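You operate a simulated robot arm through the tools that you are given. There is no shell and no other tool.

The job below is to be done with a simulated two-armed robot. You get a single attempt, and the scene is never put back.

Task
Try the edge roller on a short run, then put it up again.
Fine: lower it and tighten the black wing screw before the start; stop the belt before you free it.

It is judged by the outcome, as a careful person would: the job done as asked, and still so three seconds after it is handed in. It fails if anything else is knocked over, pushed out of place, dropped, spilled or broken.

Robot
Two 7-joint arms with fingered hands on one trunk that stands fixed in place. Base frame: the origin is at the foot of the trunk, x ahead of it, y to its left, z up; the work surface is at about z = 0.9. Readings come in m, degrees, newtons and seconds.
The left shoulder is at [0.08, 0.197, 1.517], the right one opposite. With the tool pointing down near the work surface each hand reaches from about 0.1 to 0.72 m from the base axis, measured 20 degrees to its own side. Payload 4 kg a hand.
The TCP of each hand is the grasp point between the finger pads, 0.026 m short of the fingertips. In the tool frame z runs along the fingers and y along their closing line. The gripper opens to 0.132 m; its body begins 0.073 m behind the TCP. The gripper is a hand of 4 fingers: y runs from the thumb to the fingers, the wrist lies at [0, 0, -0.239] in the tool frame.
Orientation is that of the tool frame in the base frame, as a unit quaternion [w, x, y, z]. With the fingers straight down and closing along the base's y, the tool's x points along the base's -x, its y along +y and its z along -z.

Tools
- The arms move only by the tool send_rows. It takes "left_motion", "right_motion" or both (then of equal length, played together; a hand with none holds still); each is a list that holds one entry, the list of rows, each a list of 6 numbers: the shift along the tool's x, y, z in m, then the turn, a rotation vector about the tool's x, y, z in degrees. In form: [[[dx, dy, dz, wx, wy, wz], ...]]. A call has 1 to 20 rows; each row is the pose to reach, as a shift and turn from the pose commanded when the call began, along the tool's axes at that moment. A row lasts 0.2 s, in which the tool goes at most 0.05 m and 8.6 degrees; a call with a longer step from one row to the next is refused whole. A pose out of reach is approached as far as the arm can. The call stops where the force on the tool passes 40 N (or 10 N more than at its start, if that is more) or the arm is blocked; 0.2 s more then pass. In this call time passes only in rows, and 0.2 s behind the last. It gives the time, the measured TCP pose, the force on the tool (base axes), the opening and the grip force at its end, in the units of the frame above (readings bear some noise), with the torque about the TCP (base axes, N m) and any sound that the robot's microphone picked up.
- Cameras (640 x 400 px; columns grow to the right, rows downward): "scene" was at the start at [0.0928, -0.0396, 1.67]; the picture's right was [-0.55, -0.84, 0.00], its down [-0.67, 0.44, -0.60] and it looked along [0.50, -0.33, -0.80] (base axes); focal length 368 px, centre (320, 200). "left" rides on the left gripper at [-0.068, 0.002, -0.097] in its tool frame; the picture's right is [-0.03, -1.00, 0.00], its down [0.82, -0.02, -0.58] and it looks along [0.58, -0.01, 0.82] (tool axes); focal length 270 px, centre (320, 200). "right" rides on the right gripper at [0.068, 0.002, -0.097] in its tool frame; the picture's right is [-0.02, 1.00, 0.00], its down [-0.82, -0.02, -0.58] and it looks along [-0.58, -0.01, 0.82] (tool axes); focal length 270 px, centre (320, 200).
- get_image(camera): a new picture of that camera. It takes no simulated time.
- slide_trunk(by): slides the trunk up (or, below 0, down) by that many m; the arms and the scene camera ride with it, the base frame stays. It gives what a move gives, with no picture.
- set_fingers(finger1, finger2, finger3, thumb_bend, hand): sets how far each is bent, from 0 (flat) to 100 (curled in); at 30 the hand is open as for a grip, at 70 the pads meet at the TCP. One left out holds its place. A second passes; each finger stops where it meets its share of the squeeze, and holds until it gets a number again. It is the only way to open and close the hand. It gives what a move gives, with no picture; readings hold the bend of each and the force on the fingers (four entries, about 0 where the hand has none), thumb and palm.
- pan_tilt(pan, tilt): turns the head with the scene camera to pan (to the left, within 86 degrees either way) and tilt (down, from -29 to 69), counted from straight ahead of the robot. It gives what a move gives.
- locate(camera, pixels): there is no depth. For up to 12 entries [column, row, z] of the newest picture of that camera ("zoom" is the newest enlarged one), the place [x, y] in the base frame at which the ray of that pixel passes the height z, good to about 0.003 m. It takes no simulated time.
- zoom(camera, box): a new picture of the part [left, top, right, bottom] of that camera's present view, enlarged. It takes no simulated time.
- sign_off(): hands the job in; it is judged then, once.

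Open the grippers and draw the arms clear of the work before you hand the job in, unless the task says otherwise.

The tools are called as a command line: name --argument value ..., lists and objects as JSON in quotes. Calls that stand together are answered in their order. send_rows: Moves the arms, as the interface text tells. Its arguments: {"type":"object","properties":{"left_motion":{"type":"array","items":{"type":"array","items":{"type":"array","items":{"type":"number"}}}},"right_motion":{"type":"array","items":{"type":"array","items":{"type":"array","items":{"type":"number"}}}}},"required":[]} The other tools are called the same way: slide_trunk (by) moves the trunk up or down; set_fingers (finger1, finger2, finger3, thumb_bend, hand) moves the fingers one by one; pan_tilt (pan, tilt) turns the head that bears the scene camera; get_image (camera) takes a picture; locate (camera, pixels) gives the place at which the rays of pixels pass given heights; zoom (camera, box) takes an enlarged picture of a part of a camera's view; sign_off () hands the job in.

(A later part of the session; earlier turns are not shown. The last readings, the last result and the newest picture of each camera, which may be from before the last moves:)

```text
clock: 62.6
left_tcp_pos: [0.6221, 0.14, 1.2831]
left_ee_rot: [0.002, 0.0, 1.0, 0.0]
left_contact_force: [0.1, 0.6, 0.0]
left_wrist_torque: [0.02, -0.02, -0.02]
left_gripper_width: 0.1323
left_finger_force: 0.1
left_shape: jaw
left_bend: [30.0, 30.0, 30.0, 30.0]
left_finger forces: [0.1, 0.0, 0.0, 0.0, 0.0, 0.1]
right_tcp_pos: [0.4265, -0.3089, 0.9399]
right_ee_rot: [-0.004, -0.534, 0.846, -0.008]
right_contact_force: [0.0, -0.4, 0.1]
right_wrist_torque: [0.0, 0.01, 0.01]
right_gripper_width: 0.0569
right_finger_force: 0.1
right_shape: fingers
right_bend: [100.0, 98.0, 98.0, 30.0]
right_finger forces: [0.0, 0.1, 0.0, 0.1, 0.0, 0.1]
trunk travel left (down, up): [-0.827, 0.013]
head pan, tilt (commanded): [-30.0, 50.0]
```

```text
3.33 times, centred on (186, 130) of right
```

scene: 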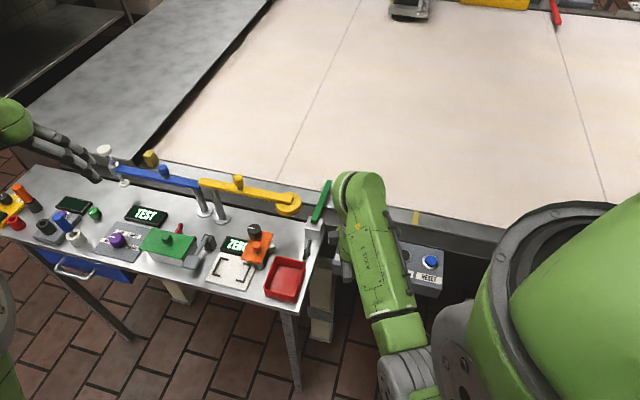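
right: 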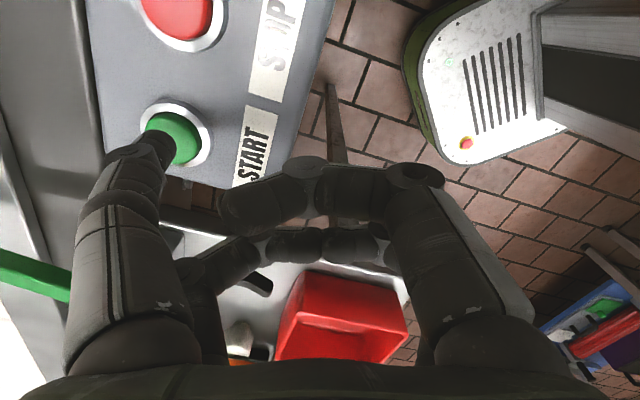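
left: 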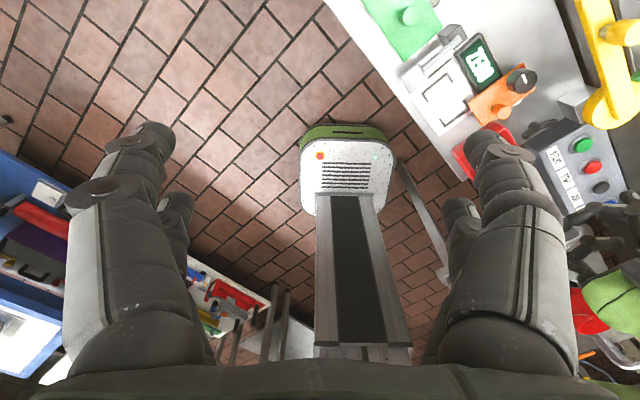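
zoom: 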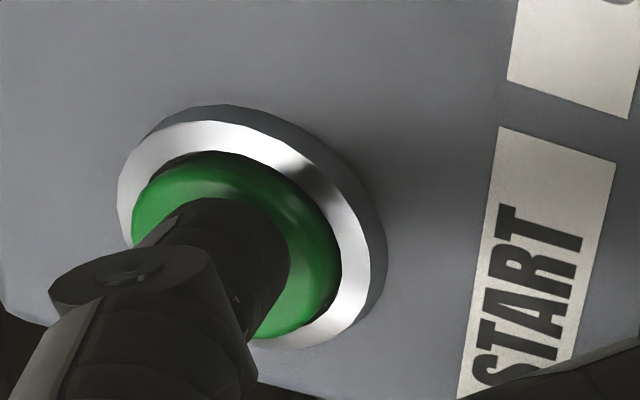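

The thumb covers the button centre, still no contact at TCP z 0.940. Continuing down.

send_rows --right_motion '[[[0, 0, 0.002, 0, 0, 0], [0, 0, 0.004, 0, 0, 0], [0, 0, 0.006, 0, 0, 0], [0, 0, 0.008, 0, 0, 0]]]'

zoom --camera "right" --box '[90, 70, 282, 190]'

get_image --camera "scene"

```text
clock: 63.6
left_tcp_pos: [0.6209, 0.1396, 1.282]
left_ee_rot: [0.002, -0.001, 1.0, -0.001]
left_contact_force: [0.5, 0.8, -0.2]
left_wrist_torque: [0.05, -0.02, 0.0]
left_gripper_width: 0.1319
left_finger_force: 0.1
left_shape: jaw
left_bend: [30.0, 30.0, 30.0, 30.0]
left_finger forces: [0.1, 0.0, 0.0, 0.0, 0.0, 0.1]
right_tcp_pos: [0.4278, -0.3092, 0.932]
right_ee_rot: [-0.005, -0.535, 0.845, -0.009]
right_contact_force: [-1.0, 0.7, 1.8]
right_wrist_torque: [-0.1, -0.11, -0.02]
right_gripper_width: 0.0571
right_finger_force: 1.2
right_shape: fingers
right_bend: [100.0, 98.0, 98.0, 30.0]
right_finger forces: [0.0, 0.0, 0.0, 0.0, 1.9, 0.1]
trunk travel left (down, up): [-0.827, 0.013]
head pan, tilt (commanded): [-30.0, 50.0]
heard: click
```

```text
3.33 times, centred on (186, 130) of right
```

zoom: 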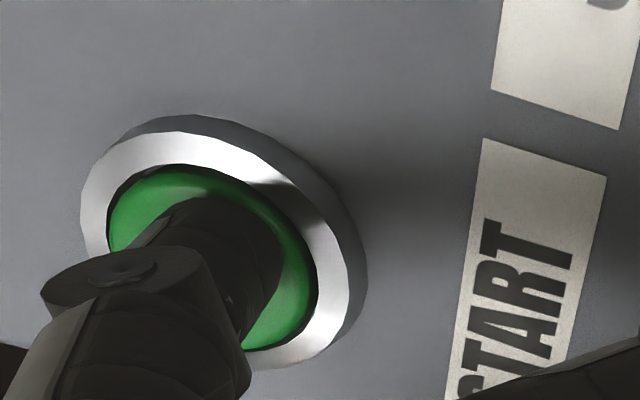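

```text
taken
```

scene: 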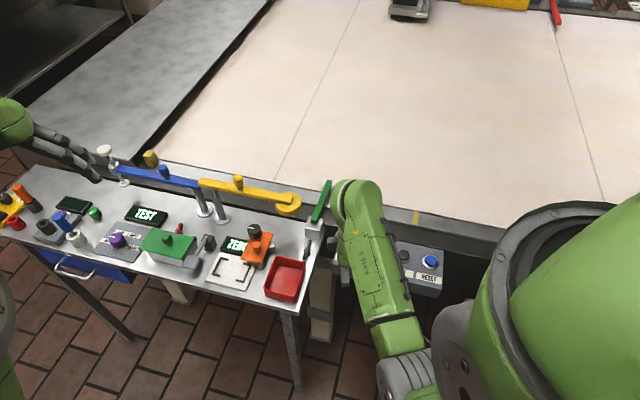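

A click was heard with 1.9 N on the thumb. I'll lift the thumb off and check whether the belt runs.

send_rows --right_motion '[[[0, 0, -0.01, 0, 0, 0], [0, 0, -0.03, 0, 0, 0]]]'

get_image --camera "scene"

get_image --camera "right"

```text
clock: 64.2
left_tcp_pos: [0.6217, 0.1393, 1.2826]
left_ee_rot: [0.002, -0.001, 1.0, 0.0]
left_contact_force: [-0.4, 0.4, -0.2]
left_wrist_torque: [0.01, 0.04, 0.0]
left_gripper_width: 0.1318
left_finger_force: 0.0
left_shape: jaw
left_bend: [30.0, 30.0, 30.0, 30.0]
left_finger forces: [0.1, 0.0, 0.0, 0.0, 0.0, 0.1]
right_tcp_pos: [0.4265, -0.3079, 0.962]
right_ee_rot: [-0.004, -0.535, 0.845, -0.008]
right_contact_force: [0.1, 0.5, 0.1]
right_wrist_torque: [-0.01, -0.01, -0.01]
right_gripper_width: 0.0568
right_finger_force: 0.0
right_shape: fingers
right_bend: [100.0, 98.0, 98.0, 30.0]
right_finger forces: [0.0, 0.1, 0.1, 0.0, 0.0, 0.0]
trunk travel left (down, up): [-0.827, 0.013]
head pan, tilt (commanded): [-30.0, 50.0]
```

```text
taken
```

scene: 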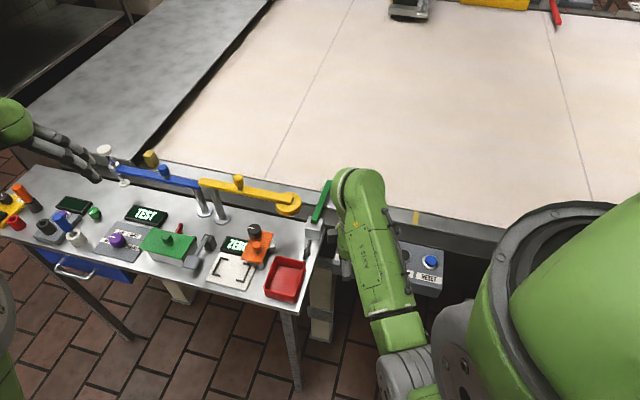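

```text
taken
```

right: 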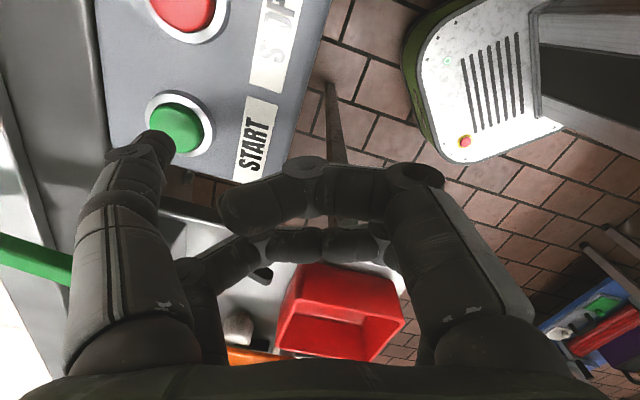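

The seam has shifted left (265,178), so the belt is running. I'll move the thumb over STOP (6.4 cm further along the panel) while the short run continues.

send_rows --right_motion '[[[0.02, 0.0073, 0, 0, 0, 0], [0.04, 0.0146, 0, 0, 0, 0], [0.0601, 0.0219, 0, 0, 0, 0]]]'

get_image --camera "right"

get_image --camera "scene"

```text
clock: 65.0
left_tcp_pos: [0.622, 0.1391, 1.2824]
left_ee_rot: [0.002, 0.0, 1.0, 0.0]
left_contact_force: [-0.3, -0.6, 0.5]
left_wrist_torque: [0.02, -0.01, -0.01]
left_gripper_width: 0.1318
left_finger_force: 0.0
left_shape: jaw
left_bend: [30.0, 30.0, 30.0, 30.0]
left_finger forces: [0.0, 0.1, 0.1, 0.0, 0.0, 0.0]
right_tcp_pos: [0.382, -0.3546, 0.9608]
right_ee_rot: [-0.004, -0.534, 0.845, -0.008]
right_contact_force: [0.0, 1.0, -0.5]
right_wrist_torque: [-0.01, -0.01, 0.0]
right_gripper_width: 0.0566
right_finger_force: 0.2
right_shape: fingers
right_bend: [100.0, 98.0, 98.0, 30.0]
right_finger forces: [0.1, 0.0, 0.0, 0.0, 0.0, 0.1]
trunk travel left (down, up): [-0.827, 0.013]
head pan, tilt (commanded): [-30.0, 50.0]
```

```text
taken
```

right: 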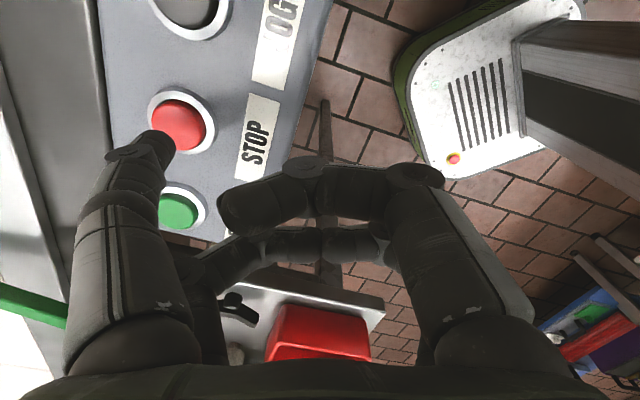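

```text
taken
```

scene: 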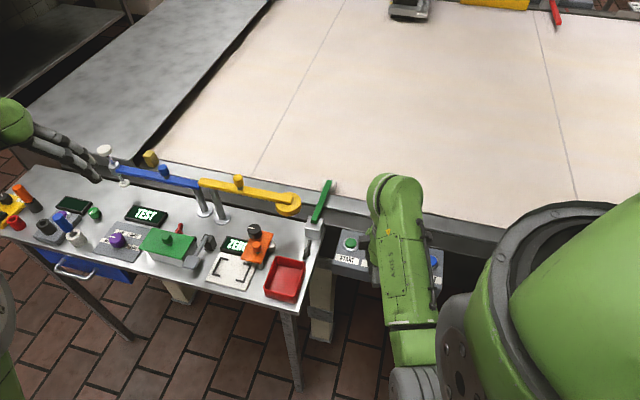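

STOP (179,125) sits under the thumb just as START did, and the belt keeps running with the roller down. I'll hold for about two more seconds and then press STOP.

send_rows --right_motion '[[[0.001, 0, 0, 0, 0, 0], [0.001, 0, 0, 0, 0, 0], [0.001, 0, 0, 0, 0, 0], [0.001, 0, 0, 0, 0, 0], [0.001, 0, 0, 0, 0, 0], [0.001, 0, 0, 0, 0, 0], [0.001, 0, 0, 0, 0, 0], [0.001, 0, 0.008, 0, 0, 0], [0.001, 0, 0.016, 0, 0, 0], [0.001, 0, 0.022, 0, 0, 0], [0.001, 0, 0.026, 0, 0, 0], [0.001, 0, 0.029, 0, 0, 0], [0.001, 0, 0.031, 0, 0, 0]]]'

get_image --camera "scene"

zoom --camera "right" --box '[90, 70, 282, 190]'

```text
clock: 67.8
left_tcp_pos: [0.6205, 0.1401, 1.2831]
left_ee_rot: [0.002, 0.0, 1.0, 0.0]
left_contact_force: [0.4, 0.4, 0.3]
left_wrist_torque: [0.01, 0.0, -0.01]
left_gripper_width: 0.1321
left_finger_force: 0.1
left_shape: jaw
left_bend: [30.0, 30.0, 30.0, 30.0]
left_finger forces: [0.0, 0.0, 0.1, 0.1, 0.0, 0.0]
right_tcp_pos: [0.3826, -0.3549, 0.9324]
right_ee_rot: [-0.004, -0.535, 0.845, -0.007]
right_contact_force: [-0.1, 0.7, 1.5]
right_wrist_torque: [-0.08, -0.08, 0.03]
right_gripper_width: 0.0569
right_finger_force: 0.7
right_shape: fingers
right_bend: [100.0, 98.0, 98.0, 30.0]
right_finger forces: [0.0, 0.0, 0.0, 0.1, 1.7, 0.0]
trunk travel left (down, up): [-0.827, 0.013]
head pan, tilt (commanded): [-30.0, 50.0]
heard: click
```

```text
taken
```

scene: 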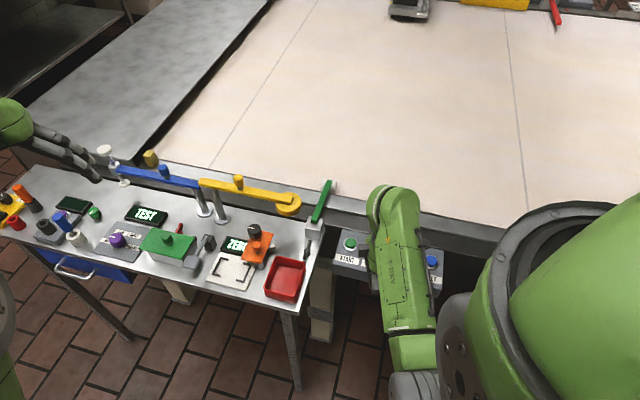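

```text
3.33 times, centred on (186, 130) of right
```

zoom: 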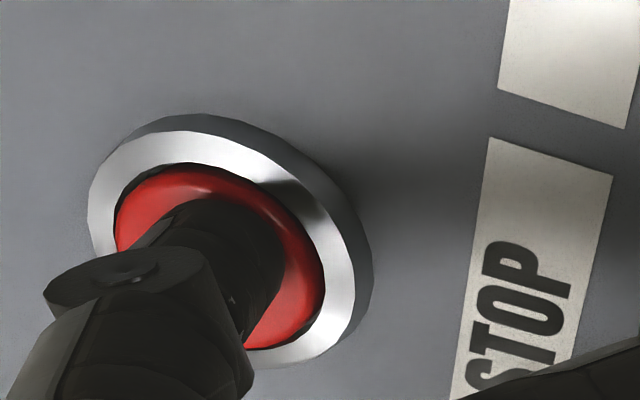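

STOP clicked. I'll lift the thumb and compare seam positions over time to confirm that the belt has stopped (seam bottom now at (211,168)).

send_rows --right_motion '[[[0, 0, -0.02, 0, 0, 0], [0, 0, -0.05, 0, 0, 0], [0, 0, -0.08, 0, 0, 0], [0, 0, -0.1, 0, 0, 0], [0, 0, -0.1, 0, 0, 0]]]'

get_image --camera "scene"

```text
clock: 69.0
left_tcp_pos: [0.6226, 0.1402, 1.2815]
left_ee_rot: [0.002, 0.0, 1.0, 0.001]
left_contact_force: [0.6, -0.6, -1.1]
left_wrist_torque: [-0.02, 0.01, 0.06]
left_gripper_width: 0.1318
left_finger_force: 0.0
left_shape: jaw
left_bend: [30.0, 30.0, 30.0, 30.0]
left_finger forces: [0.0, 0.0, 0.0, 0.0, 0.0, 0.1]
right_tcp_pos: [0.3798, -0.3543, 1.0323]
right_ee_rot: [-0.004, -0.534, 0.845, -0.008]
right_contact_force: [0.7, -0.9, 0.2]
right_wrist_torque: [0.01, 0.02, 0.02]
right_gripper_width: 0.057
right_finger_force: 0.1
right_shape: fingers
right_bend: [100.0, 98.0, 98.0, 30.0]
right_finger forces: [0.1, 0.0, 0.0, 0.0, 0.0, 0.0]
trunk travel left (down, up): [-0.827, 0.013]
head pan, tilt (commanded): [-30.0, 50.0]
```

```text
taken
```

scene: 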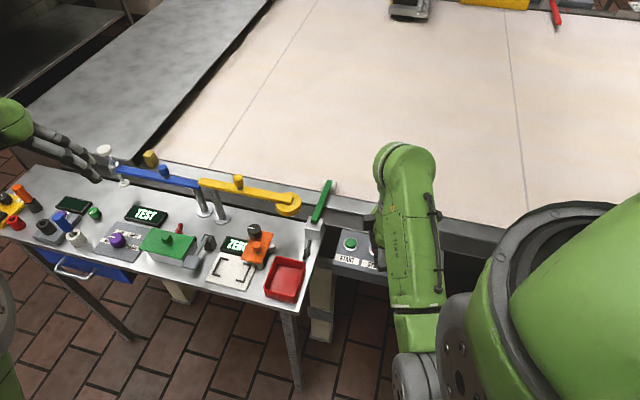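

The seam is unchanged at (211,168), so the belt has stopped. Now I'll free the screw: bring the thumb to the bench side (+t) of the wing's near end with the tilted hand, ready to push counter-clockwise.

send_rows --right_motion '[[[-0.0351, -0.003, -0.01, -2, 0, 0], [-0.0701, -0.006, -0.02, -4, 0, 0], [-0.1052, -0.009, -0.02, -6, 0, 0], [-0.1403, -0.0119, -0.02, -8, 0, 0], [-0.1753, -0.0149, -0.02, -10, 0, 0], [-0.2104, -0.0179, -0.02, -12, 0, 0]]]'

get_image --camera "right"

zoom --camera "right" --box '[80, 40, 272, 160]'

```text
clock: 70.4
left_tcp_pos: [0.6239, 0.1407, 1.281]
left_ee_rot: [0.0, -0.002, 1.0, -0.002]
left_contact_force: [-0.1, 0.4, -0.1]
left_wrist_torque: [-0.01, 0.02, 0.02]
left_gripper_width: 0.1318
left_finger_force: 0.1
left_shape: jaw
left_bend: [30.0, 30.0, 30.0, 30.0]
left_finger forces: [0.1, 0.0, 0.1, 0.1, 0.1, 0.0]
right_tcp_pos: [0.4897, -0.167, 1.0485]
right_ee_rot: [-0.062, -0.531, 0.841, 0.081]
right_contact_force: [1.1, 0.4, -0.5]
right_wrist_torque: [0.01, 0.03, 0.01]
right_gripper_width: 0.0568
right_finger_force: 0.0
right_shape: fingers
right_bend: [100.0, 98.0, 98.0, 30.0]
right_finger forces: [0.0, 0.0, 0.0, 0.1, 0.0, 0.0]
trunk travel left (down, up): [-0.827, 0.013]
head pan, tilt (commanded): [-30.0, 50.0]
```

```text
taken
```

right: 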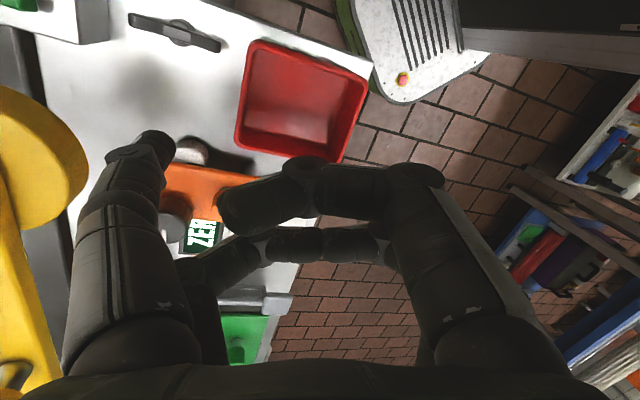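

```text
3.33 times, centred on (176, 100) of right
```

zoom: 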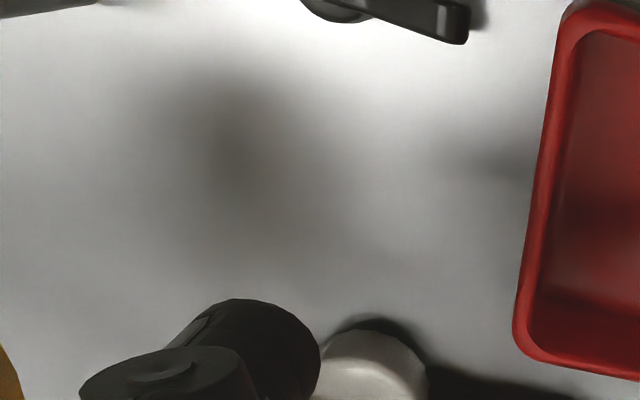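

The white knob on the orange fixture is next to the thumb's path, so I'll check its position before descending.

locate --camera "right" --pixels '[[190, 150, 0.92], [190, 150, 0.94], [190, 150, 0.96], [176, 30, 0.92], [220, 46, 0.92], [131, 18, 0.92]]'

zoom --camera "scene" --box '[220, 200, 348, 280]'

```text
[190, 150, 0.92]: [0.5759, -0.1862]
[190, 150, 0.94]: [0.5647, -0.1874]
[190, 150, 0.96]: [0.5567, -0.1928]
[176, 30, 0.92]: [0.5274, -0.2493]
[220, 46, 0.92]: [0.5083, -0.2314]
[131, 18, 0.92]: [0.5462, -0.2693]
```

```text
5.00 times, centred on (284, 240) of scene
```

zoom: 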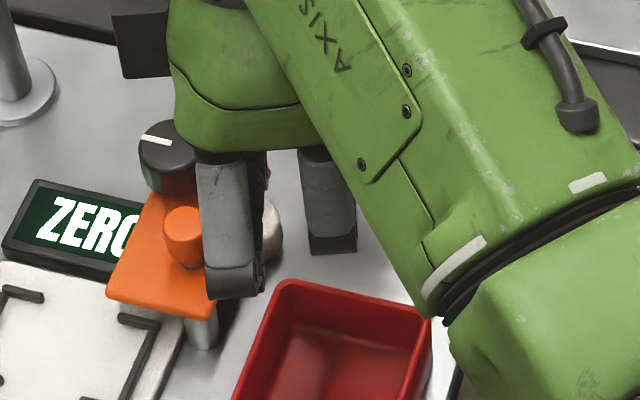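

The knob is at about [0.565, −0.187], 4 cm from the thumb's landing spot after an 8 mm shift. I'll shift and descend.

send_rows --right_motion '[[[0.0075, 0.0026, 0.0006, 0, 0, 0], [0.0075, -0.0036, 0.0299, 0, 0, 0], [0.0075, -0.0099, 0.0593, 0, 0, 0], [0.0075, -0.0151, 0.0837, 0, 0, 0]]]'

get_image --camera "right"

zoom --camera "right" --box '[60, 60, 252, 180]'

```text
clock: 71.4
left_tcp_pos: [0.6228, 0.1396, 1.2822]
left_ee_rot: [0.002, -0.001, 1.0, 0.0]
left_contact_force: [0.3, -1.4, 0.4]
left_wrist_torque: [-0.01, -0.02, -0.03]
left_gripper_width: 0.1316
left_finger_force: 0.0
left_shape: jaw
left_bend: [30.0, 30.0, 30.0, 30.0]
left_finger forces: [0.0, 0.0, 0.0, 0.0, 0.0, 0.0]
right_tcp_pos: [0.4856, -0.1775, 0.9629]
right_ee_rot: [-0.059, -0.531, 0.842, 0.081]
right_contact_force: [-0.2, 0.4, 0.7]
right_wrist_torque: [-0.01, 0.02, 0.01]
right_gripper_width: 0.0569
right_finger_force: 0.1
right_shape: fingers
right_bend: [100.0, 98.0, 98.0, 30.0]
right_finger forces: [0.1, 0.0, 0.1, 0.0, 0.0, 0.0]
trunk travel left (down, up): [-0.827, 0.013]
head pan, tilt (commanded): [-30.0, 50.0]
```

```text
taken
```

right: 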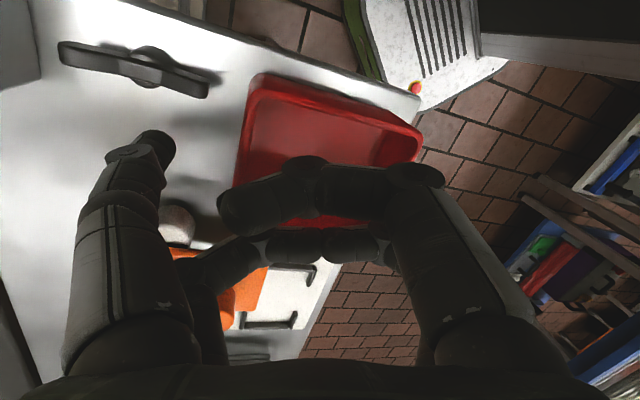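

```text
3.33 times, centred on (156, 120) of right
```

zoom: 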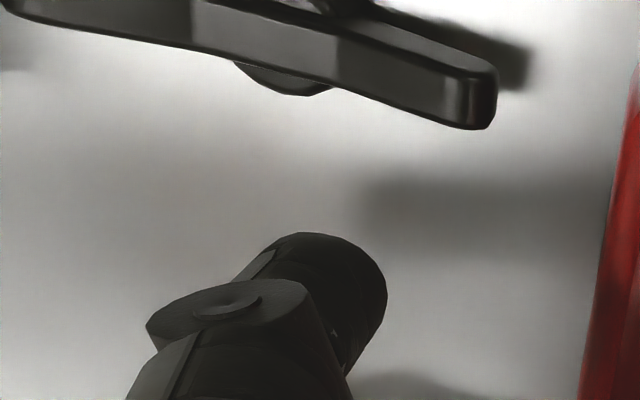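

The thumb is on the bench side of the near wing end. I'll lower the last centimetre and push that end towards the panel side (counter-clockwise).

send_rows --right_motion '[[[-0.0019, 0.0041, 0.0059, 0, 0, 0], [-0.0019, 0.0031, 0.0109, 0, 0, 0], [0.0025, 0.0042, 0.0111, 0, 0, 0], [0.0068, 0.0053, 0.0114, 0, 0, 0], [0.0098, 0.0088, 0.0121, 0, 0, 0], [0.0127, 0.0123, 0.0129, 0, 0, 0], [0.0154, 0.014, 0.0133, 0, 0, 0], [0.0181, 0.0157, 0.0136, 0, 0, 0], [0.0211, 0.0167, 0.0138, 0, 0, 0], [0.0241, 0.0176, 0.014, 0, 0, 0]]]'

get_image --camera "right"

zoom --camera "right" --box '[60, 80, 252, 200]'

```text
clock: 73.6
left_tcp_pos: [0.6219, 0.1398, 1.2821]
left_ee_rot: [0.002, -0.001, 1.0, 0.0]
left_contact_force: [-0.3, 0.4, 0.0]
left_wrist_torque: [0.02, -0.03, 0.0]
left_gripper_width: 0.1321
left_finger_force: 0.0
left_shape: jaw
left_bend: [30.0, 30.0, 30.0, 30.0]
left_finger forces: [0.0, 0.0, 0.1, 0.0, 0.1, 0.0]
right_tcp_pos: [0.4541, -0.1904, 0.9544]
right_ee_rot: [-0.06, -0.531, 0.841, 0.081]
right_contact_force: [0.7, 1.4, -0.4]
right_wrist_torque: [0.05, 0.0, 0.14]
right_gripper_width: 0.0571
right_finger_force: 0.7
right_shape: fingers
right_bend: [100.0, 98.0, 98.0, 30.0]
right_finger forces: [0.1, 0.0, 0.1, 0.0, 1.3, 0.0]
trunk travel left (down, up): [-0.827, 0.013]
head pan, tilt (commanded): [-30.0, 50.0]
```

```text
taken
```

right: 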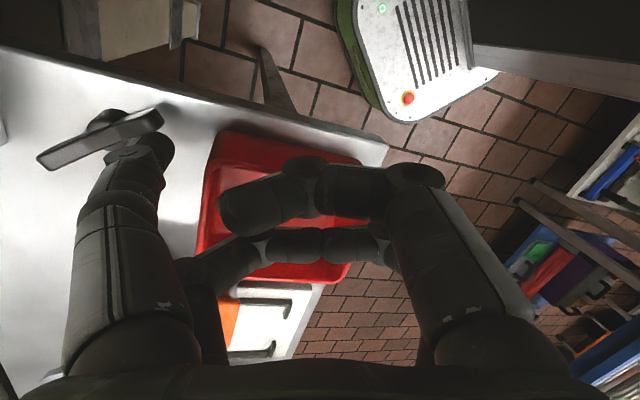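

```text
3.33 times, centred on (156, 140) of right
```

zoom: 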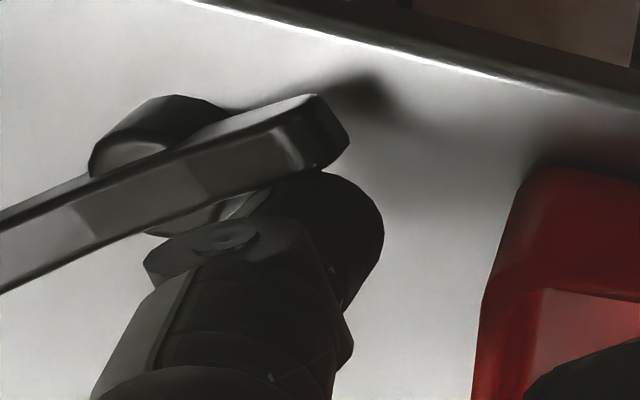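

The wing is turning counter-clockwise, about 45° back so far with 1.3 N. Continuing to about 120°.

send_rows --right_motion '[[[0.0032, 0.0002, 0, 0, 0, 0], [0.0064, 0.0003, 0.0001, 0, 0, 0], [0.0095, -0.0004, 0, 0, 0, 0], [0.0126, -0.0011, -0.0002, 0, 0, 0], [0.0155, -0.0025, -0.0005, 0, 0, 0], [0.0183, -0.0039, -0.0008, 0, 0, 0], [0.0206, -0.006, -0.0012, 0, 0, 0], [0.0229, -0.0082, -0.0017, 0, 0, 0], [0.0247, -0.0108, -0.0023, 0, 0, 0], [0.0264, -0.0134, -0.0029, 0, 0, 0]]]'

get_image --camera "right"

zoom --camera "right" --box '[60, 80, 252, 200]'

```text
clock: 75.8
left_tcp_pos: [0.6216, 0.1394, 1.2822]
left_ee_rot: [0.002, -0.001, 1.0, 0.0]
left_contact_force: [0.5, -0.6, -0.1]
left_wrist_torque: [-0.02, 0.02, -0.03]
left_gripper_width: 0.1319
left_finger_force: 0.0
left_shape: jaw
left_bend: [30.0, 30.0, 30.0, 30.0]
left_finger forces: [0.0, 0.0, 0.0, 0.1, 0.0, 0.0]
right_tcp_pos: [0.4546, -0.2197, 0.9534]
right_ee_rot: [-0.06, -0.531, 0.841, 0.08]
right_contact_force: [-0.1, 0.5, 0.9]
right_wrist_torque: [-0.03, -0.01, -0.02]
right_gripper_width: 0.0563
right_finger_force: 0.7
right_shape: fingers
right_bend: [100.0, 98.0, 98.0, 30.0]
right_finger forces: [0.0, 0.0, 0.1, 0.0, 1.4, 0.0]
trunk travel left (down, up): [-0.827, 0.013]
head pan, tilt (commanded): [-30.0, 50.0]
```

```text
taken
```

right: 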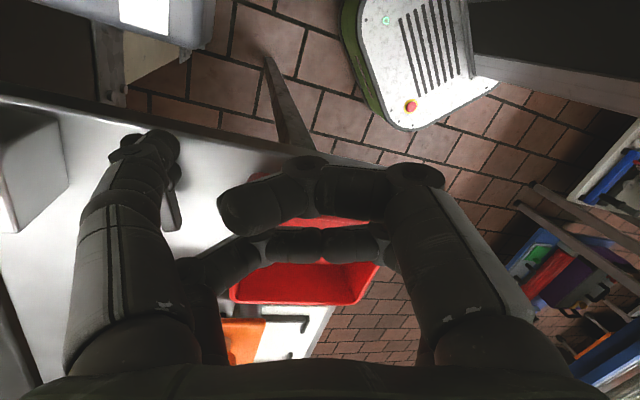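

```text
3.33 times, centred on (156, 140) of right
```

zoom: 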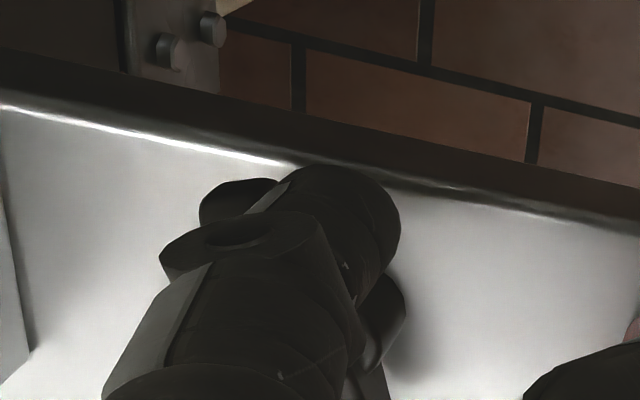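

About 115° back now. I'll continue to ~150° with the same tilt.

send_rows --right_motion '[[[0.001, -0.0029, -0.0006, 0, 0, 0], [0.0019, -0.0059, -0.0012, 0, 0, 0], [0.0021, -0.009, -0.0019, 0, 0, 0], [0.0022, -0.0121, -0.0026, 0, 0, 0]]]'

zoom --camera "right" --box '[40, 60, 232, 180]'

zoom --camera "scene" --box '[240, 170, 368, 270]'

```text
clock: 76.8
left_tcp_pos: [0.6227, 0.1398, 1.2822]
left_ee_rot: [0.001, 0.0, 1.0, 0.0]
left_contact_force: [0.3, 0.8, -0.5]
left_wrist_torque: [-0.02, 0.01, -0.03]
left_gripper_width: 0.1318
left_finger_force: 0.0
left_shape: jaw
left_bend: [30.0, 30.0, 30.0, 30.0]
left_finger forces: [0.2, 0.0, 0.1, 0.0, 0.0, 0.0]
right_tcp_pos: [0.4643, -0.2272, 0.9548]
right_ee_rot: [-0.06, -0.53, 0.842, 0.08]
right_contact_force: [-1.5, 1.1, 0.3]
right_wrist_torque: [-0.02, 0.04, -0.01]
right_gripper_width: 0.0558
right_finger_force: 0.4
right_shape: fingers
right_bend: [100.0, 98.0, 98.0, 31.0]
right_finger forces: [0.1, 0.0, 0.1, 0.0, 1.4, 0.0]
trunk travel left (down, up): [-0.827, 0.013]
head pan, tilt (commanded): [-30.0, 50.0]
```

```text
3.33 times, centred on (136, 120) of right
```

zoom: 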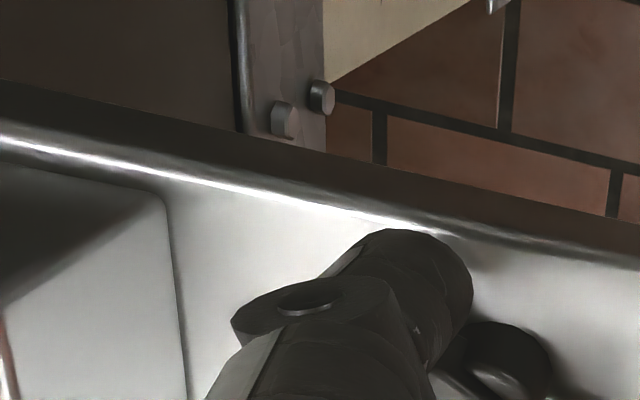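

```text
4.00 times, centred on (304, 220) of scene
```

zoom: 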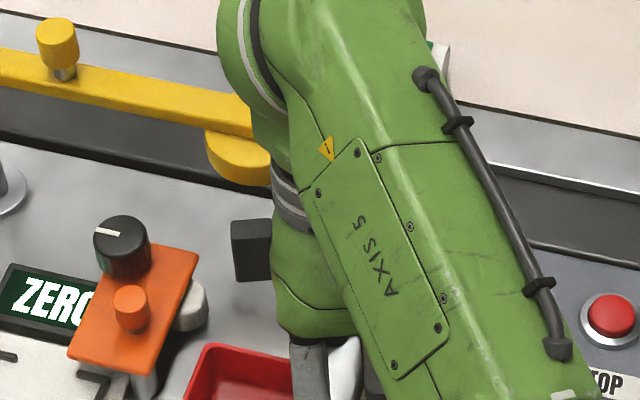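

Only light force so far. I'll finish the last ~25° while partly untilting the hand to stay clear of the yellow disc.

send_rows --right_motion '[[[-0.0007, -0.002, 0.0044, 4, 0, 0], [-0.0014, -0.0041, 0.0091, 8, 0, 0], [-0.0023, -0.0059, 0.0087, 8, 0, 0], [-0.0032, -0.0078, 0.0083, 8, 0, 0]]]'

get_image --camera "right"

zoom --camera "right" --box '[40, 60, 232, 180]'

```text
clock: 77.8
left_tcp_pos: [0.6227, 0.1399, 1.2824]
left_ee_rot: [0.001, -0.001, 1.0, 0.0]
left_contact_force: [0.5, -0.5, 0.9]
left_wrist_torque: [-0.02, 0.03, -0.01]
left_gripper_width: 0.132
left_finger_force: 0.1
left_shape: jaw
left_bend: [30.0, 30.0, 30.0, 30.0]
left_finger forces: [0.0, 0.0, 0.1, 0.0, 0.1, 0.0]
right_tcp_pos: [0.4717, -0.2283, 0.9459]
right_ee_rot: [-0.023, -0.534, 0.845, 0.021]
right_contact_force: [-0.4, 0.3, -0.6]
right_wrist_torque: [0.02, 0.03, -0.07]
right_gripper_width: 0.0561
right_finger_force: 0.6
right_shape: fingers
right_bend: [100.0, 98.0, 98.0, 30.0]
right_finger forces: [0.0, 0.1, 0.1, 0.0, 0.8, 0.0]
trunk travel left (down, up): [-0.827, 0.013]
head pan, tilt (commanded): [-30.0, 50.0]
```

```text
taken
```

right: 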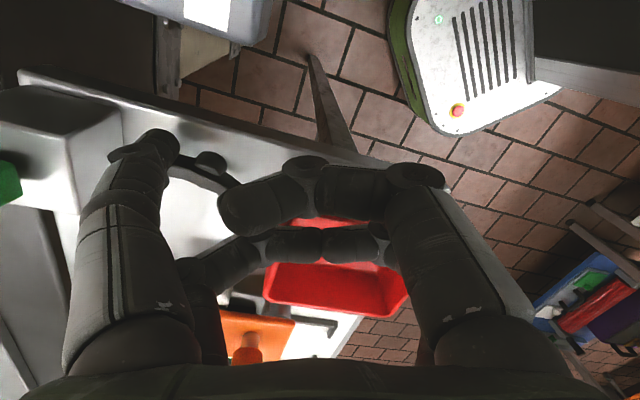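

```text
3.33 times, centred on (136, 120) of right
```

zoom: 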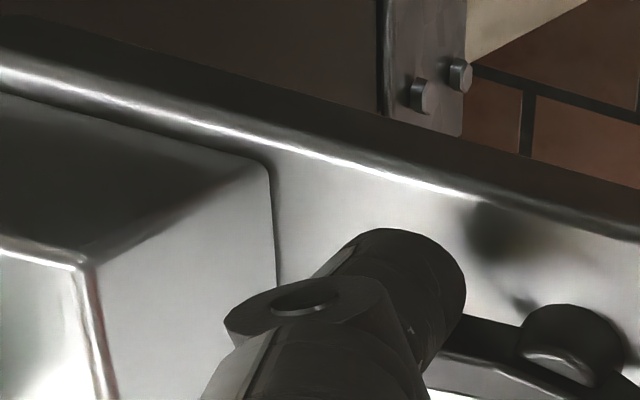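

The wing is nearly back to its start direction. I'll back off slightly and lift to inspect it.

send_rows --right_motion '[[[0.004, 0.001, 0, 0, 0, 0], [0.006, 0.004, -0.025, 0, 0, 0], [0.006, 0.006, -0.055, 0, 0, 0], [0.006, 0.009, -0.1, 0, 0, 0]]]'

get_image --camera "right"

zoom --camera "right" --box '[130, 50, 322, 170]'

```text
clock: 78.8
left_tcp_pos: [0.6212, 0.1408, 1.2832]
left_ee_rot: [0.002, 0.0, 1.0, 0.0]
left_contact_force: [-0.7, -0.7, 0.3]
left_wrist_torque: [-0.01, 0.02, 0.03]
left_gripper_width: 0.1316
left_finger_force: 0.1
left_shape: jaw
left_bend: [30.0, 30.0, 30.0, 30.0]
left_finger forces: [0.0, 0.0, 0.0, 0.0, 0.1, 0.1]
right_tcp_pos: [0.4674, -0.2298, 1.0464]
right_ee_rot: [-0.023, -0.535, 0.844, 0.022]
right_contact_force: [0.9, 0.5, 0.0]
right_wrist_torque: [0.02, -0.01, 0.01]
right_gripper_width: 0.0568
right_finger_force: 0.1
right_shape: fingers
right_bend: [100.0, 98.0, 98.0, 30.0]
right_finger forces: [0.0, 0.0, 0.0, 0.1, 0.0, 0.0]
trunk travel left (down, up): [-0.827, 0.013]
head pan, tilt (commanded): [-30.0, 50.0]
```

```text
taken
```

right: 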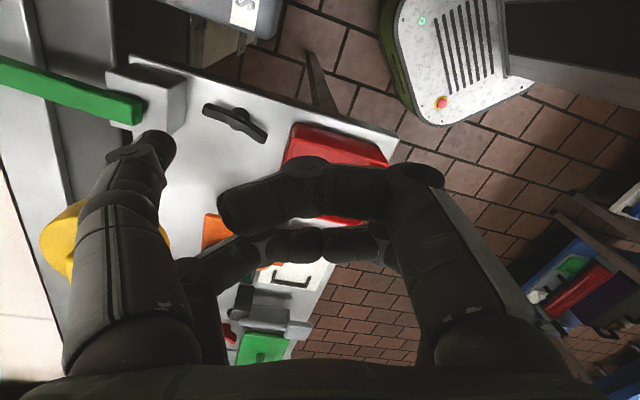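

```text
3.33 times, centred on (226, 110) of right
```

zoom: 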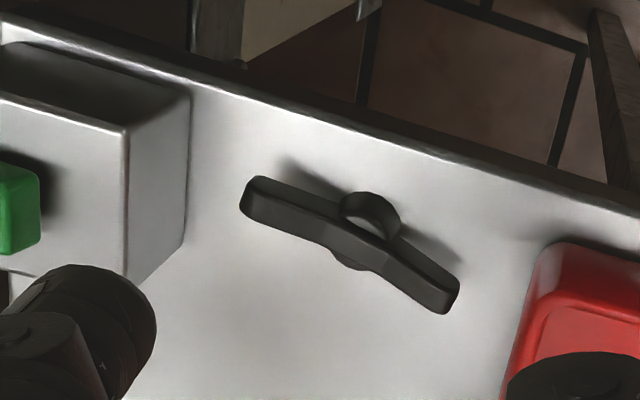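

I'll measure the wing's direction from its two ends to compare with the original 128°.

locate --camera "right" --pixels '[[204, 110, 0.92], [266, 138, 0.92], [240, 120, 0.92], [204, 110, 0.91], [266, 138, 0.91]]'

zoom --camera "scene" --box '[270, 170, 366, 270]'

```text
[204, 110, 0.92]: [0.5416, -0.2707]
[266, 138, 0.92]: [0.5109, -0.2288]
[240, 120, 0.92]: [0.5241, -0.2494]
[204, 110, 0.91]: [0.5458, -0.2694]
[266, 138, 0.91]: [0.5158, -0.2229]
```

```text
4.00 times, centred on (318, 220) of scene
```

zoom: 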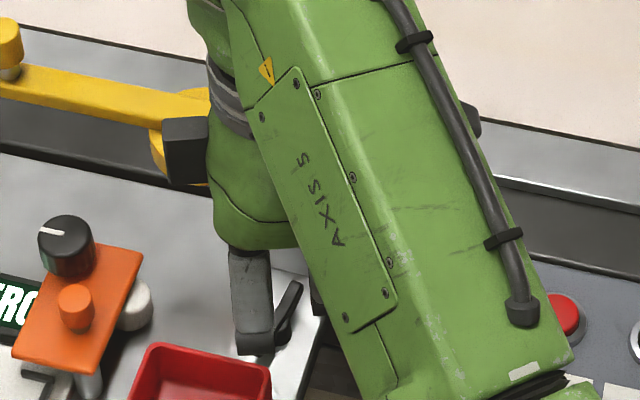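

The wing is back at azimuth 126° (start 127°), so the screw is fully freed. Now I'll raise the hand, turn it back to close along the belt direction, and move above the lowered roller.

send_rows --right_motion '[[[0, 0.0021, -0.03, 0, 0, 0], [0, 0.0042, -0.0599, 0, 0, 0], [0.0039, -0.0119, -0.0641, 0.19, -0.27, 7.85], [0.0077, -0.028, -0.0684, 0.38, -0.55, 15.71], [0.0116, -0.0441, -0.0726, 0.58, -0.82, 23.56], [0.0155, -0.0602, -0.0769, 0.77, -1.1, 31.41], [0.0194, -0.0763, -0.0811, 0.96, -1.37, 39.27], [0.0232, -0.0924, -0.0854, 1.15, -1.65, 47.12], [0.0271, -0.1085, -0.0896, 1.35, -1.92, 54.98], [0.031, -0.1246, -0.0939, 1.54, -2.19, 62.83], [0.0348, -0.1407, -0.0981, 1.73, -2.47, 70.68], [0.0387, -0.1568, -0.1024, 1.92, -2.74, 78.54], [0.0426, -0.1729, -0.1066, 2.11, -3.02, 86.39], [0.0465, -0.189, -0.1109, 2.31, -3.29, 94.24], [0.0503, -0.2051, -0.1151, 2.5, -3.57, 102.1], [0.0542, -0.2212, -0.1194, 2.69, -3.84, 109.95]]]'

set_fingers --hand "right" --finger1 40 --finger2 45 --finger3 45 --thumb_bend 40

get_image --camera "right"

get_image --camera "scene"

```text
clock: 82.2
left_tcp_pos: [0.6233, 0.14, 1.2823]
left_ee_rot: [0.001, -0.001, 1.0, 0.0]
left_contact_force: [0.4, -0.1, -0.3]
left_wrist_torque: [0.02, 0.02, -0.01]
left_gripper_width: 0.132
left_finger_force: 0.1
left_shape: jaw
left_bend: [30.0, 30.0, 30.0, 30.0]
left_finger forces: [0.0, 0.0, 0.0, 0.0, 0.0, 0.0]
right_tcp_pos: [0.6524, -0.3758, 1.15]
right_ee_rot: [0.004, 0.387, 0.922, -0.007]
right_contact_force: [-0.5, -0.7, 0.8]
right_wrist_torque: [0.02, 0.0, -0.01]
right_gripper_width: 0.0568
right_finger_force: 0.1
right_shape: fingers
right_bend: [100.0, 98.0, 98.0, 30.0]
right_finger forces: [0.0, 0.1, 0.0, 0.0, 0.1, 0.0]
trunk travel left (down, up): [-0.827, 0.013]
head pan, tilt (commanded): [-30.0, 50.0]
```

```text
clock: 83.2
left_tcp_pos: [0.621, 0.1402, 1.2821]
left_ee_rot: [0.001, -0.001, 1.0, 0.0]
left_contact_force: [0.1, 0.2, -0.9]
left_wrist_torque: [0.0, 0.01, 0.01]
left_gripper_width: 0.1319
left_finger_force: 0.0
left_shape: jaw
left_bend: [30.0, 30.0, 30.0, 30.0]
left_finger forces: [0.0, 0.0, 0.1, 0.0, 0.0, 0.1]
right_tcp_pos: [0.6517, -0.3759, 1.1517]
right_ee_rot: [0.004, 0.386, 0.922, -0.008]
right_contact_force: [0.5, 0.1, -0.1]
right_wrist_torque: [0.01, 0.01, -0.03]
right_gripper_width: 0.0998
right_finger_force: 0.0
right_shape: fingers
right_bend: [40.0, 45.0, 45.0, 40.0]
right_finger forces: [0.0, 0.0, 0.0, 0.1, 0.0, 0.0]
trunk travel left (down, up): [-0.827, 0.013]
head pan, tilt (commanded): [-30.0, 50.0]
```

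```text
taken
```

right: 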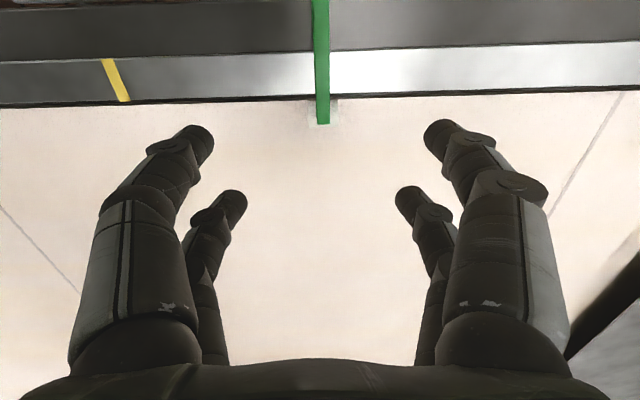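

```text
taken
```

scene: 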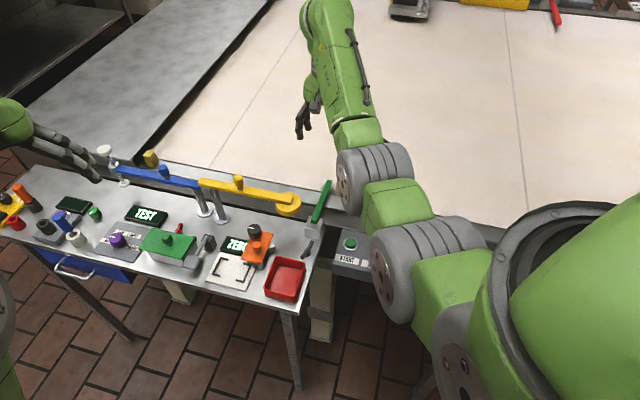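

The belt is still, the roller is in view at (322,112). I'll slide the trunk down again for reach and test how far up the thumb and finger 1 tips go when set flat (bend 0), since the thumb touched the rail earlier.

slide_trunk --by -0.1

set_fingers --hand "right" --finger1 0 --thumb_bend 0

get_image --camera "right"

zoom --camera "scene" --box '[240, 60, 400, 220]'

```text
clock: 84.5
left_tcp_pos: [0.6218, 0.1402, 1.1821]
left_ee_rot: [0.001, -0.001, 1.0, -0.001]
left_contact_force: [-0.2, -0.3, -0.2]
left_wrist_torque: [-0.01, 0.0, -0.01]
left_gripper_width: 0.1319
left_finger_force: 0.2
left_shape: jaw
left_bend: [30.0, 30.0, 30.0, 30.0]
left_finger forces: [0.0, 0.1, 0.0, 0.0, 0.0, 0.0]
right_tcp_pos: [0.6518, -0.3755, 1.0518]
right_ee_rot: [0.004, 0.385, 0.923, -0.009]
right_contact_force: [-0.3, -0.7, 0.3]
right_wrist_torque: [-0.03, -0.02, 0.01]
right_gripper_width: 0.0997
right_finger_force: 0.1
right_shape: fingers
right_bend: [40.0, 45.0, 45.0, 40.0]
right_finger forces: [0.1, 0.1, 0.0, 0.0, 0.1, 0.1]
trunk travel left (down, up): [-0.727, 0.113]
head pan, tilt (commanded): [-30.0, 50.0]
```

```text
clock: 85.5
left_tcp_pos: [0.622, 0.1391, 1.1825]
left_ee_rot: [0.002, -0.001, 1.0, 0.0]
left_contact_force: [0.4, 0.0, 0.5]
left_wrist_torque: [0.0, 0.01, -0.01]
left_gripper_width: 0.1322
left_finger_force: 0.0
left_shape: jaw
left_bend: [30.0, 30.0, 30.0, 30.0]
left_finger forces: [0.0, 0.0, 0.1, 0.0, 0.0, 0.1]
right_tcp_pos: [0.6512, -0.3757, 1.0503]
right_ee_rot: [0.004, 0.386, 0.922, -0.008]
right_contact_force: [-0.9, -0.7, -0.6]
right_wrist_torque: [0.01, 0.01, -0.03]
right_gripper_width: 0.1866
right_finger_force: 0.0
right_shape: fingers
right_bend: [0.0, 45.0, 45.0, 0.0]
right_finger forces: [0.0, 0.0, 0.1, 0.0, 0.0, 0.0]
trunk travel left (down, up): [-0.727, 0.113]
head pan, tilt (commanded): [-30.0, 50.0]
```

```text
taken
```

right: 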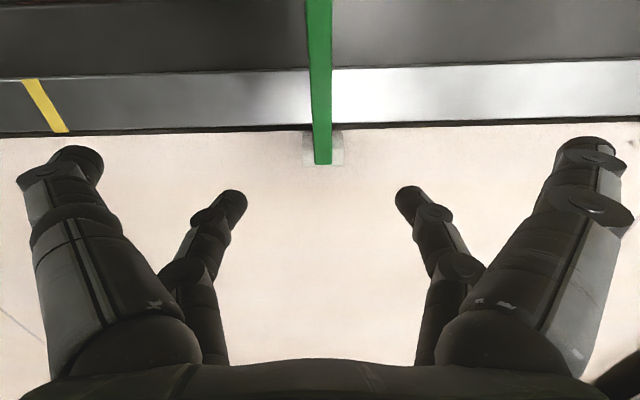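

```text
2.50 times, centred on (320, 140) of scene
```

zoom: 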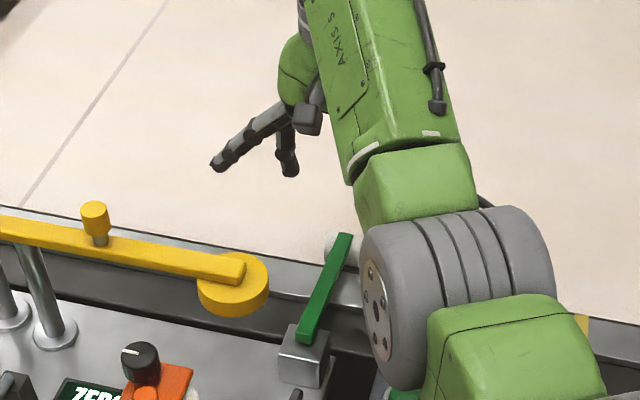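

Set flat, the thumb and finger 1 tips rise about 14 mm and spread clear. The roller at (323,148) works out at tool (−0.037, +0.003); I'll centre the far pair on it and descend to just above.

send_rows --right_motion '[[[-0.0085, 0.0015, 0.02, 0, 0, 0], [-0.0171, 0.003, 0.045, 0, 0, 0], [-0.0171, 0.003, 0.07, 0, 0, 0], [-0.0171, 0.003, 0.09, 0, 0, 0]]]'

get_image --camera "right"

```text
clock: 86.5
left_tcp_pos: [0.6212, 0.14, 1.1826]
left_ee_rot: [0.001, -0.001, 1.0, 0.0]
left_contact_force: [-0.1, 0.3, -0.2]
left_wrist_torque: [0.02, -0.06, -0.04]
left_gripper_width: 0.1319
left_finger_force: 0.0
left_shape: jaw
left_bend: [30.0, 30.0, 30.0, 30.0]
left_finger forces: [0.0, 0.0, 0.0, 0.1, 0.0, 0.1]
right_tcp_pos: [0.6662, -0.388, 0.9583]
right_ee_rot: [0.005, 0.386, 0.922, -0.008]
right_contact_force: [0.3, 0.3, 0.5]
right_wrist_torque: [-0.01, -0.01, 0.01]
right_gripper_width: 0.1868
right_finger_force: 0.1
right_shape: fingers
right_bend: [0.0, 45.0, 45.0, 0.0]
right_finger forces: [0.1, 0.1, 0.1, 0.0, 0.0, 0.0]
trunk travel left (down, up): [-0.727, 0.113]
head pan, tilt (commanded): [-30.0, 50.0]
```

```text
taken
```

right: 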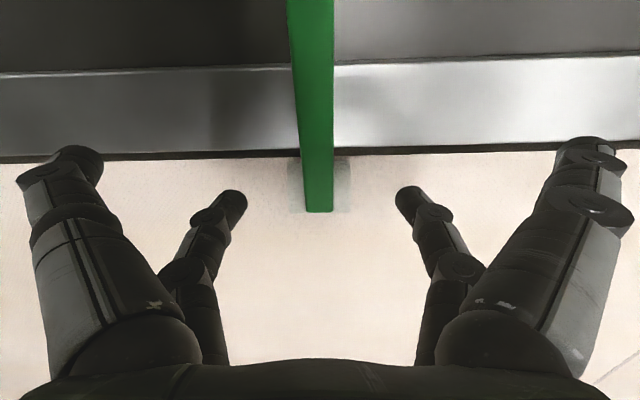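

The roller (320,185) is centred between fingers 2 and 3. I'll lower about 3 cm more, watching for contact.

send_rows --right_motion '[[[-0.002, 0, 0.012, 0, 0, 0], [-0.002, 0, 0.02, 0, 0, 0], [-0.002, 0, 0.025, 0, 0, 0], [-0.002, 0, 0.029, 0, 0, 0]]]'

get_image --camera "right"

```text
clock: 87.5
left_tcp_pos: [0.6215, 0.1393, 1.183]
left_ee_rot: [0.002, -0.001, 1.0, 0.0]
left_contact_force: [0.5, -0.1, 0.1]
left_wrist_torque: [-0.02, 0.02, 0.01]
left_gripper_width: 0.1319
left_finger_force: 0.1
left_shape: jaw
left_bend: [30.0, 30.0, 30.0, 30.0]
left_finger forces: [0.0, 0.0, 0.0, 0.1, 0.0, 0.0]
right_tcp_pos: [0.6686, -0.3896, 0.9335]
right_ee_rot: [0.005, 0.385, 0.923, -0.008]
right_contact_force: [0.0, -0.7, 0.6]
right_wrist_torque: [0.0, 0.01, 0.0]
right_gripper_width: 0.1867
right_finger_force: 0.1
right_shape: fingers
right_bend: [0.0, 45.0, 45.0, 0.0]
right_finger forces: [0.0, 0.1, 0.0, 0.0, 0.0, 0.0]
trunk travel left (down, up): [-0.727, 0.113]
head pan, tilt (commanded): [-30.0, 50.0]
```

```text
taken
```

right: 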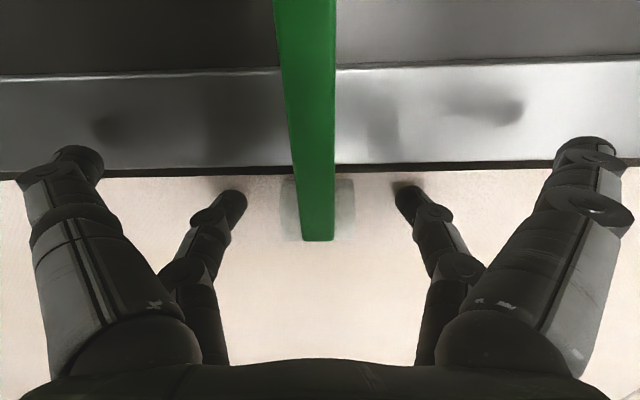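

The roller (317,208) sits well between the far fingertips. I'll go 3 mm lower and close fingers 2 and 3 on it.

send_rows --right_motion '[[[0, -0.0015, 0.0015, 0, 0, 0], [0, -0.0015, 0.003, 0, 0, 0]]]'

set_fingers --hand "right" --finger2 62 --finger3 62

get_image --camera "right"

```text
clock: 88.1
left_tcp_pos: [0.6202, 0.1403, 1.1838]
left_ee_rot: [0.003, -0.001, 1.0, -0.001]
left_contact_force: [0.5, 0.1, -0.8]
left_wrist_torque: [-0.03, 0.03, -0.01]
left_gripper_width: 0.1321
left_finger_force: 0.1
left_shape: jaw
left_bend: [30.0, 30.0, 30.0, 30.0]
left_finger forces: [0.0, 0.0, 0.1, 0.0, 0.1, 0.0]
right_tcp_pos: [0.666, -0.3915, 0.9312]
right_ee_rot: [0.006, 0.386, 0.923, -0.008]
right_contact_force: [-0.4, -0.5, 10.4]
right_wrist_torque: [0.22, -0.49, -0.04]
right_gripper_width: 0.1866
right_finger_force: 5.0
right_shape: fingers
right_bend: [0.0, 45.0, 45.0, 0.0]
right_finger forces: [0.0, 10.1, 0.0, 0.0, 0.0, 0.1]
trunk travel left (down, up): [-0.727, 0.113]
head pan, tilt (commanded): [-30.0, 50.0]
```

```text
clock: 89.1
left_tcp_pos: [0.6201, 0.1399, 1.1836]
left_ee_rot: [0.003, 0.0, 1.0, -0.001]
left_contact_force: [0.7, 0.3, 0.1]
left_wrist_torque: [0.0, 0.02, -0.02]
left_gripper_width: 0.1319
left_finger_force: 0.1
left_shape: jaw
left_bend: [30.0, 30.0, 30.0, 30.0]
left_finger forces: [0.1, 0.0, 0.1, 0.1, 0.1, 0.1]
right_tcp_pos: [0.6664, -0.3911, 0.9314]
right_ee_rot: [0.007, 0.386, 0.922, -0.008]
right_contact_force: [6.6, -4.0, 20.1]
right_wrist_torque: [0.24, -0.97, -0.17]
right_gripper_width: 0.1866
right_finger_force: 15.6
right_shape: fingers
right_bend: [0.0, 54.0, 53.0, 0.0]
right_finger forces: [0.1, 22.9, 7.9, 0.0, 0.0, 0.0]
trunk travel left (down, up): [-0.727, 0.113]
head pan, tilt (commanded): [-30.0, 50.0]
```

```text
taken
```

right: 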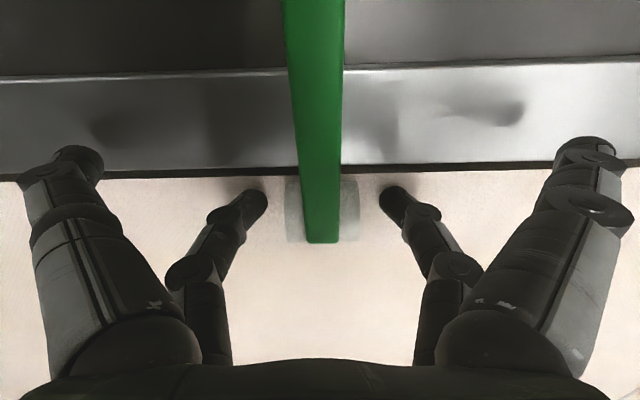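

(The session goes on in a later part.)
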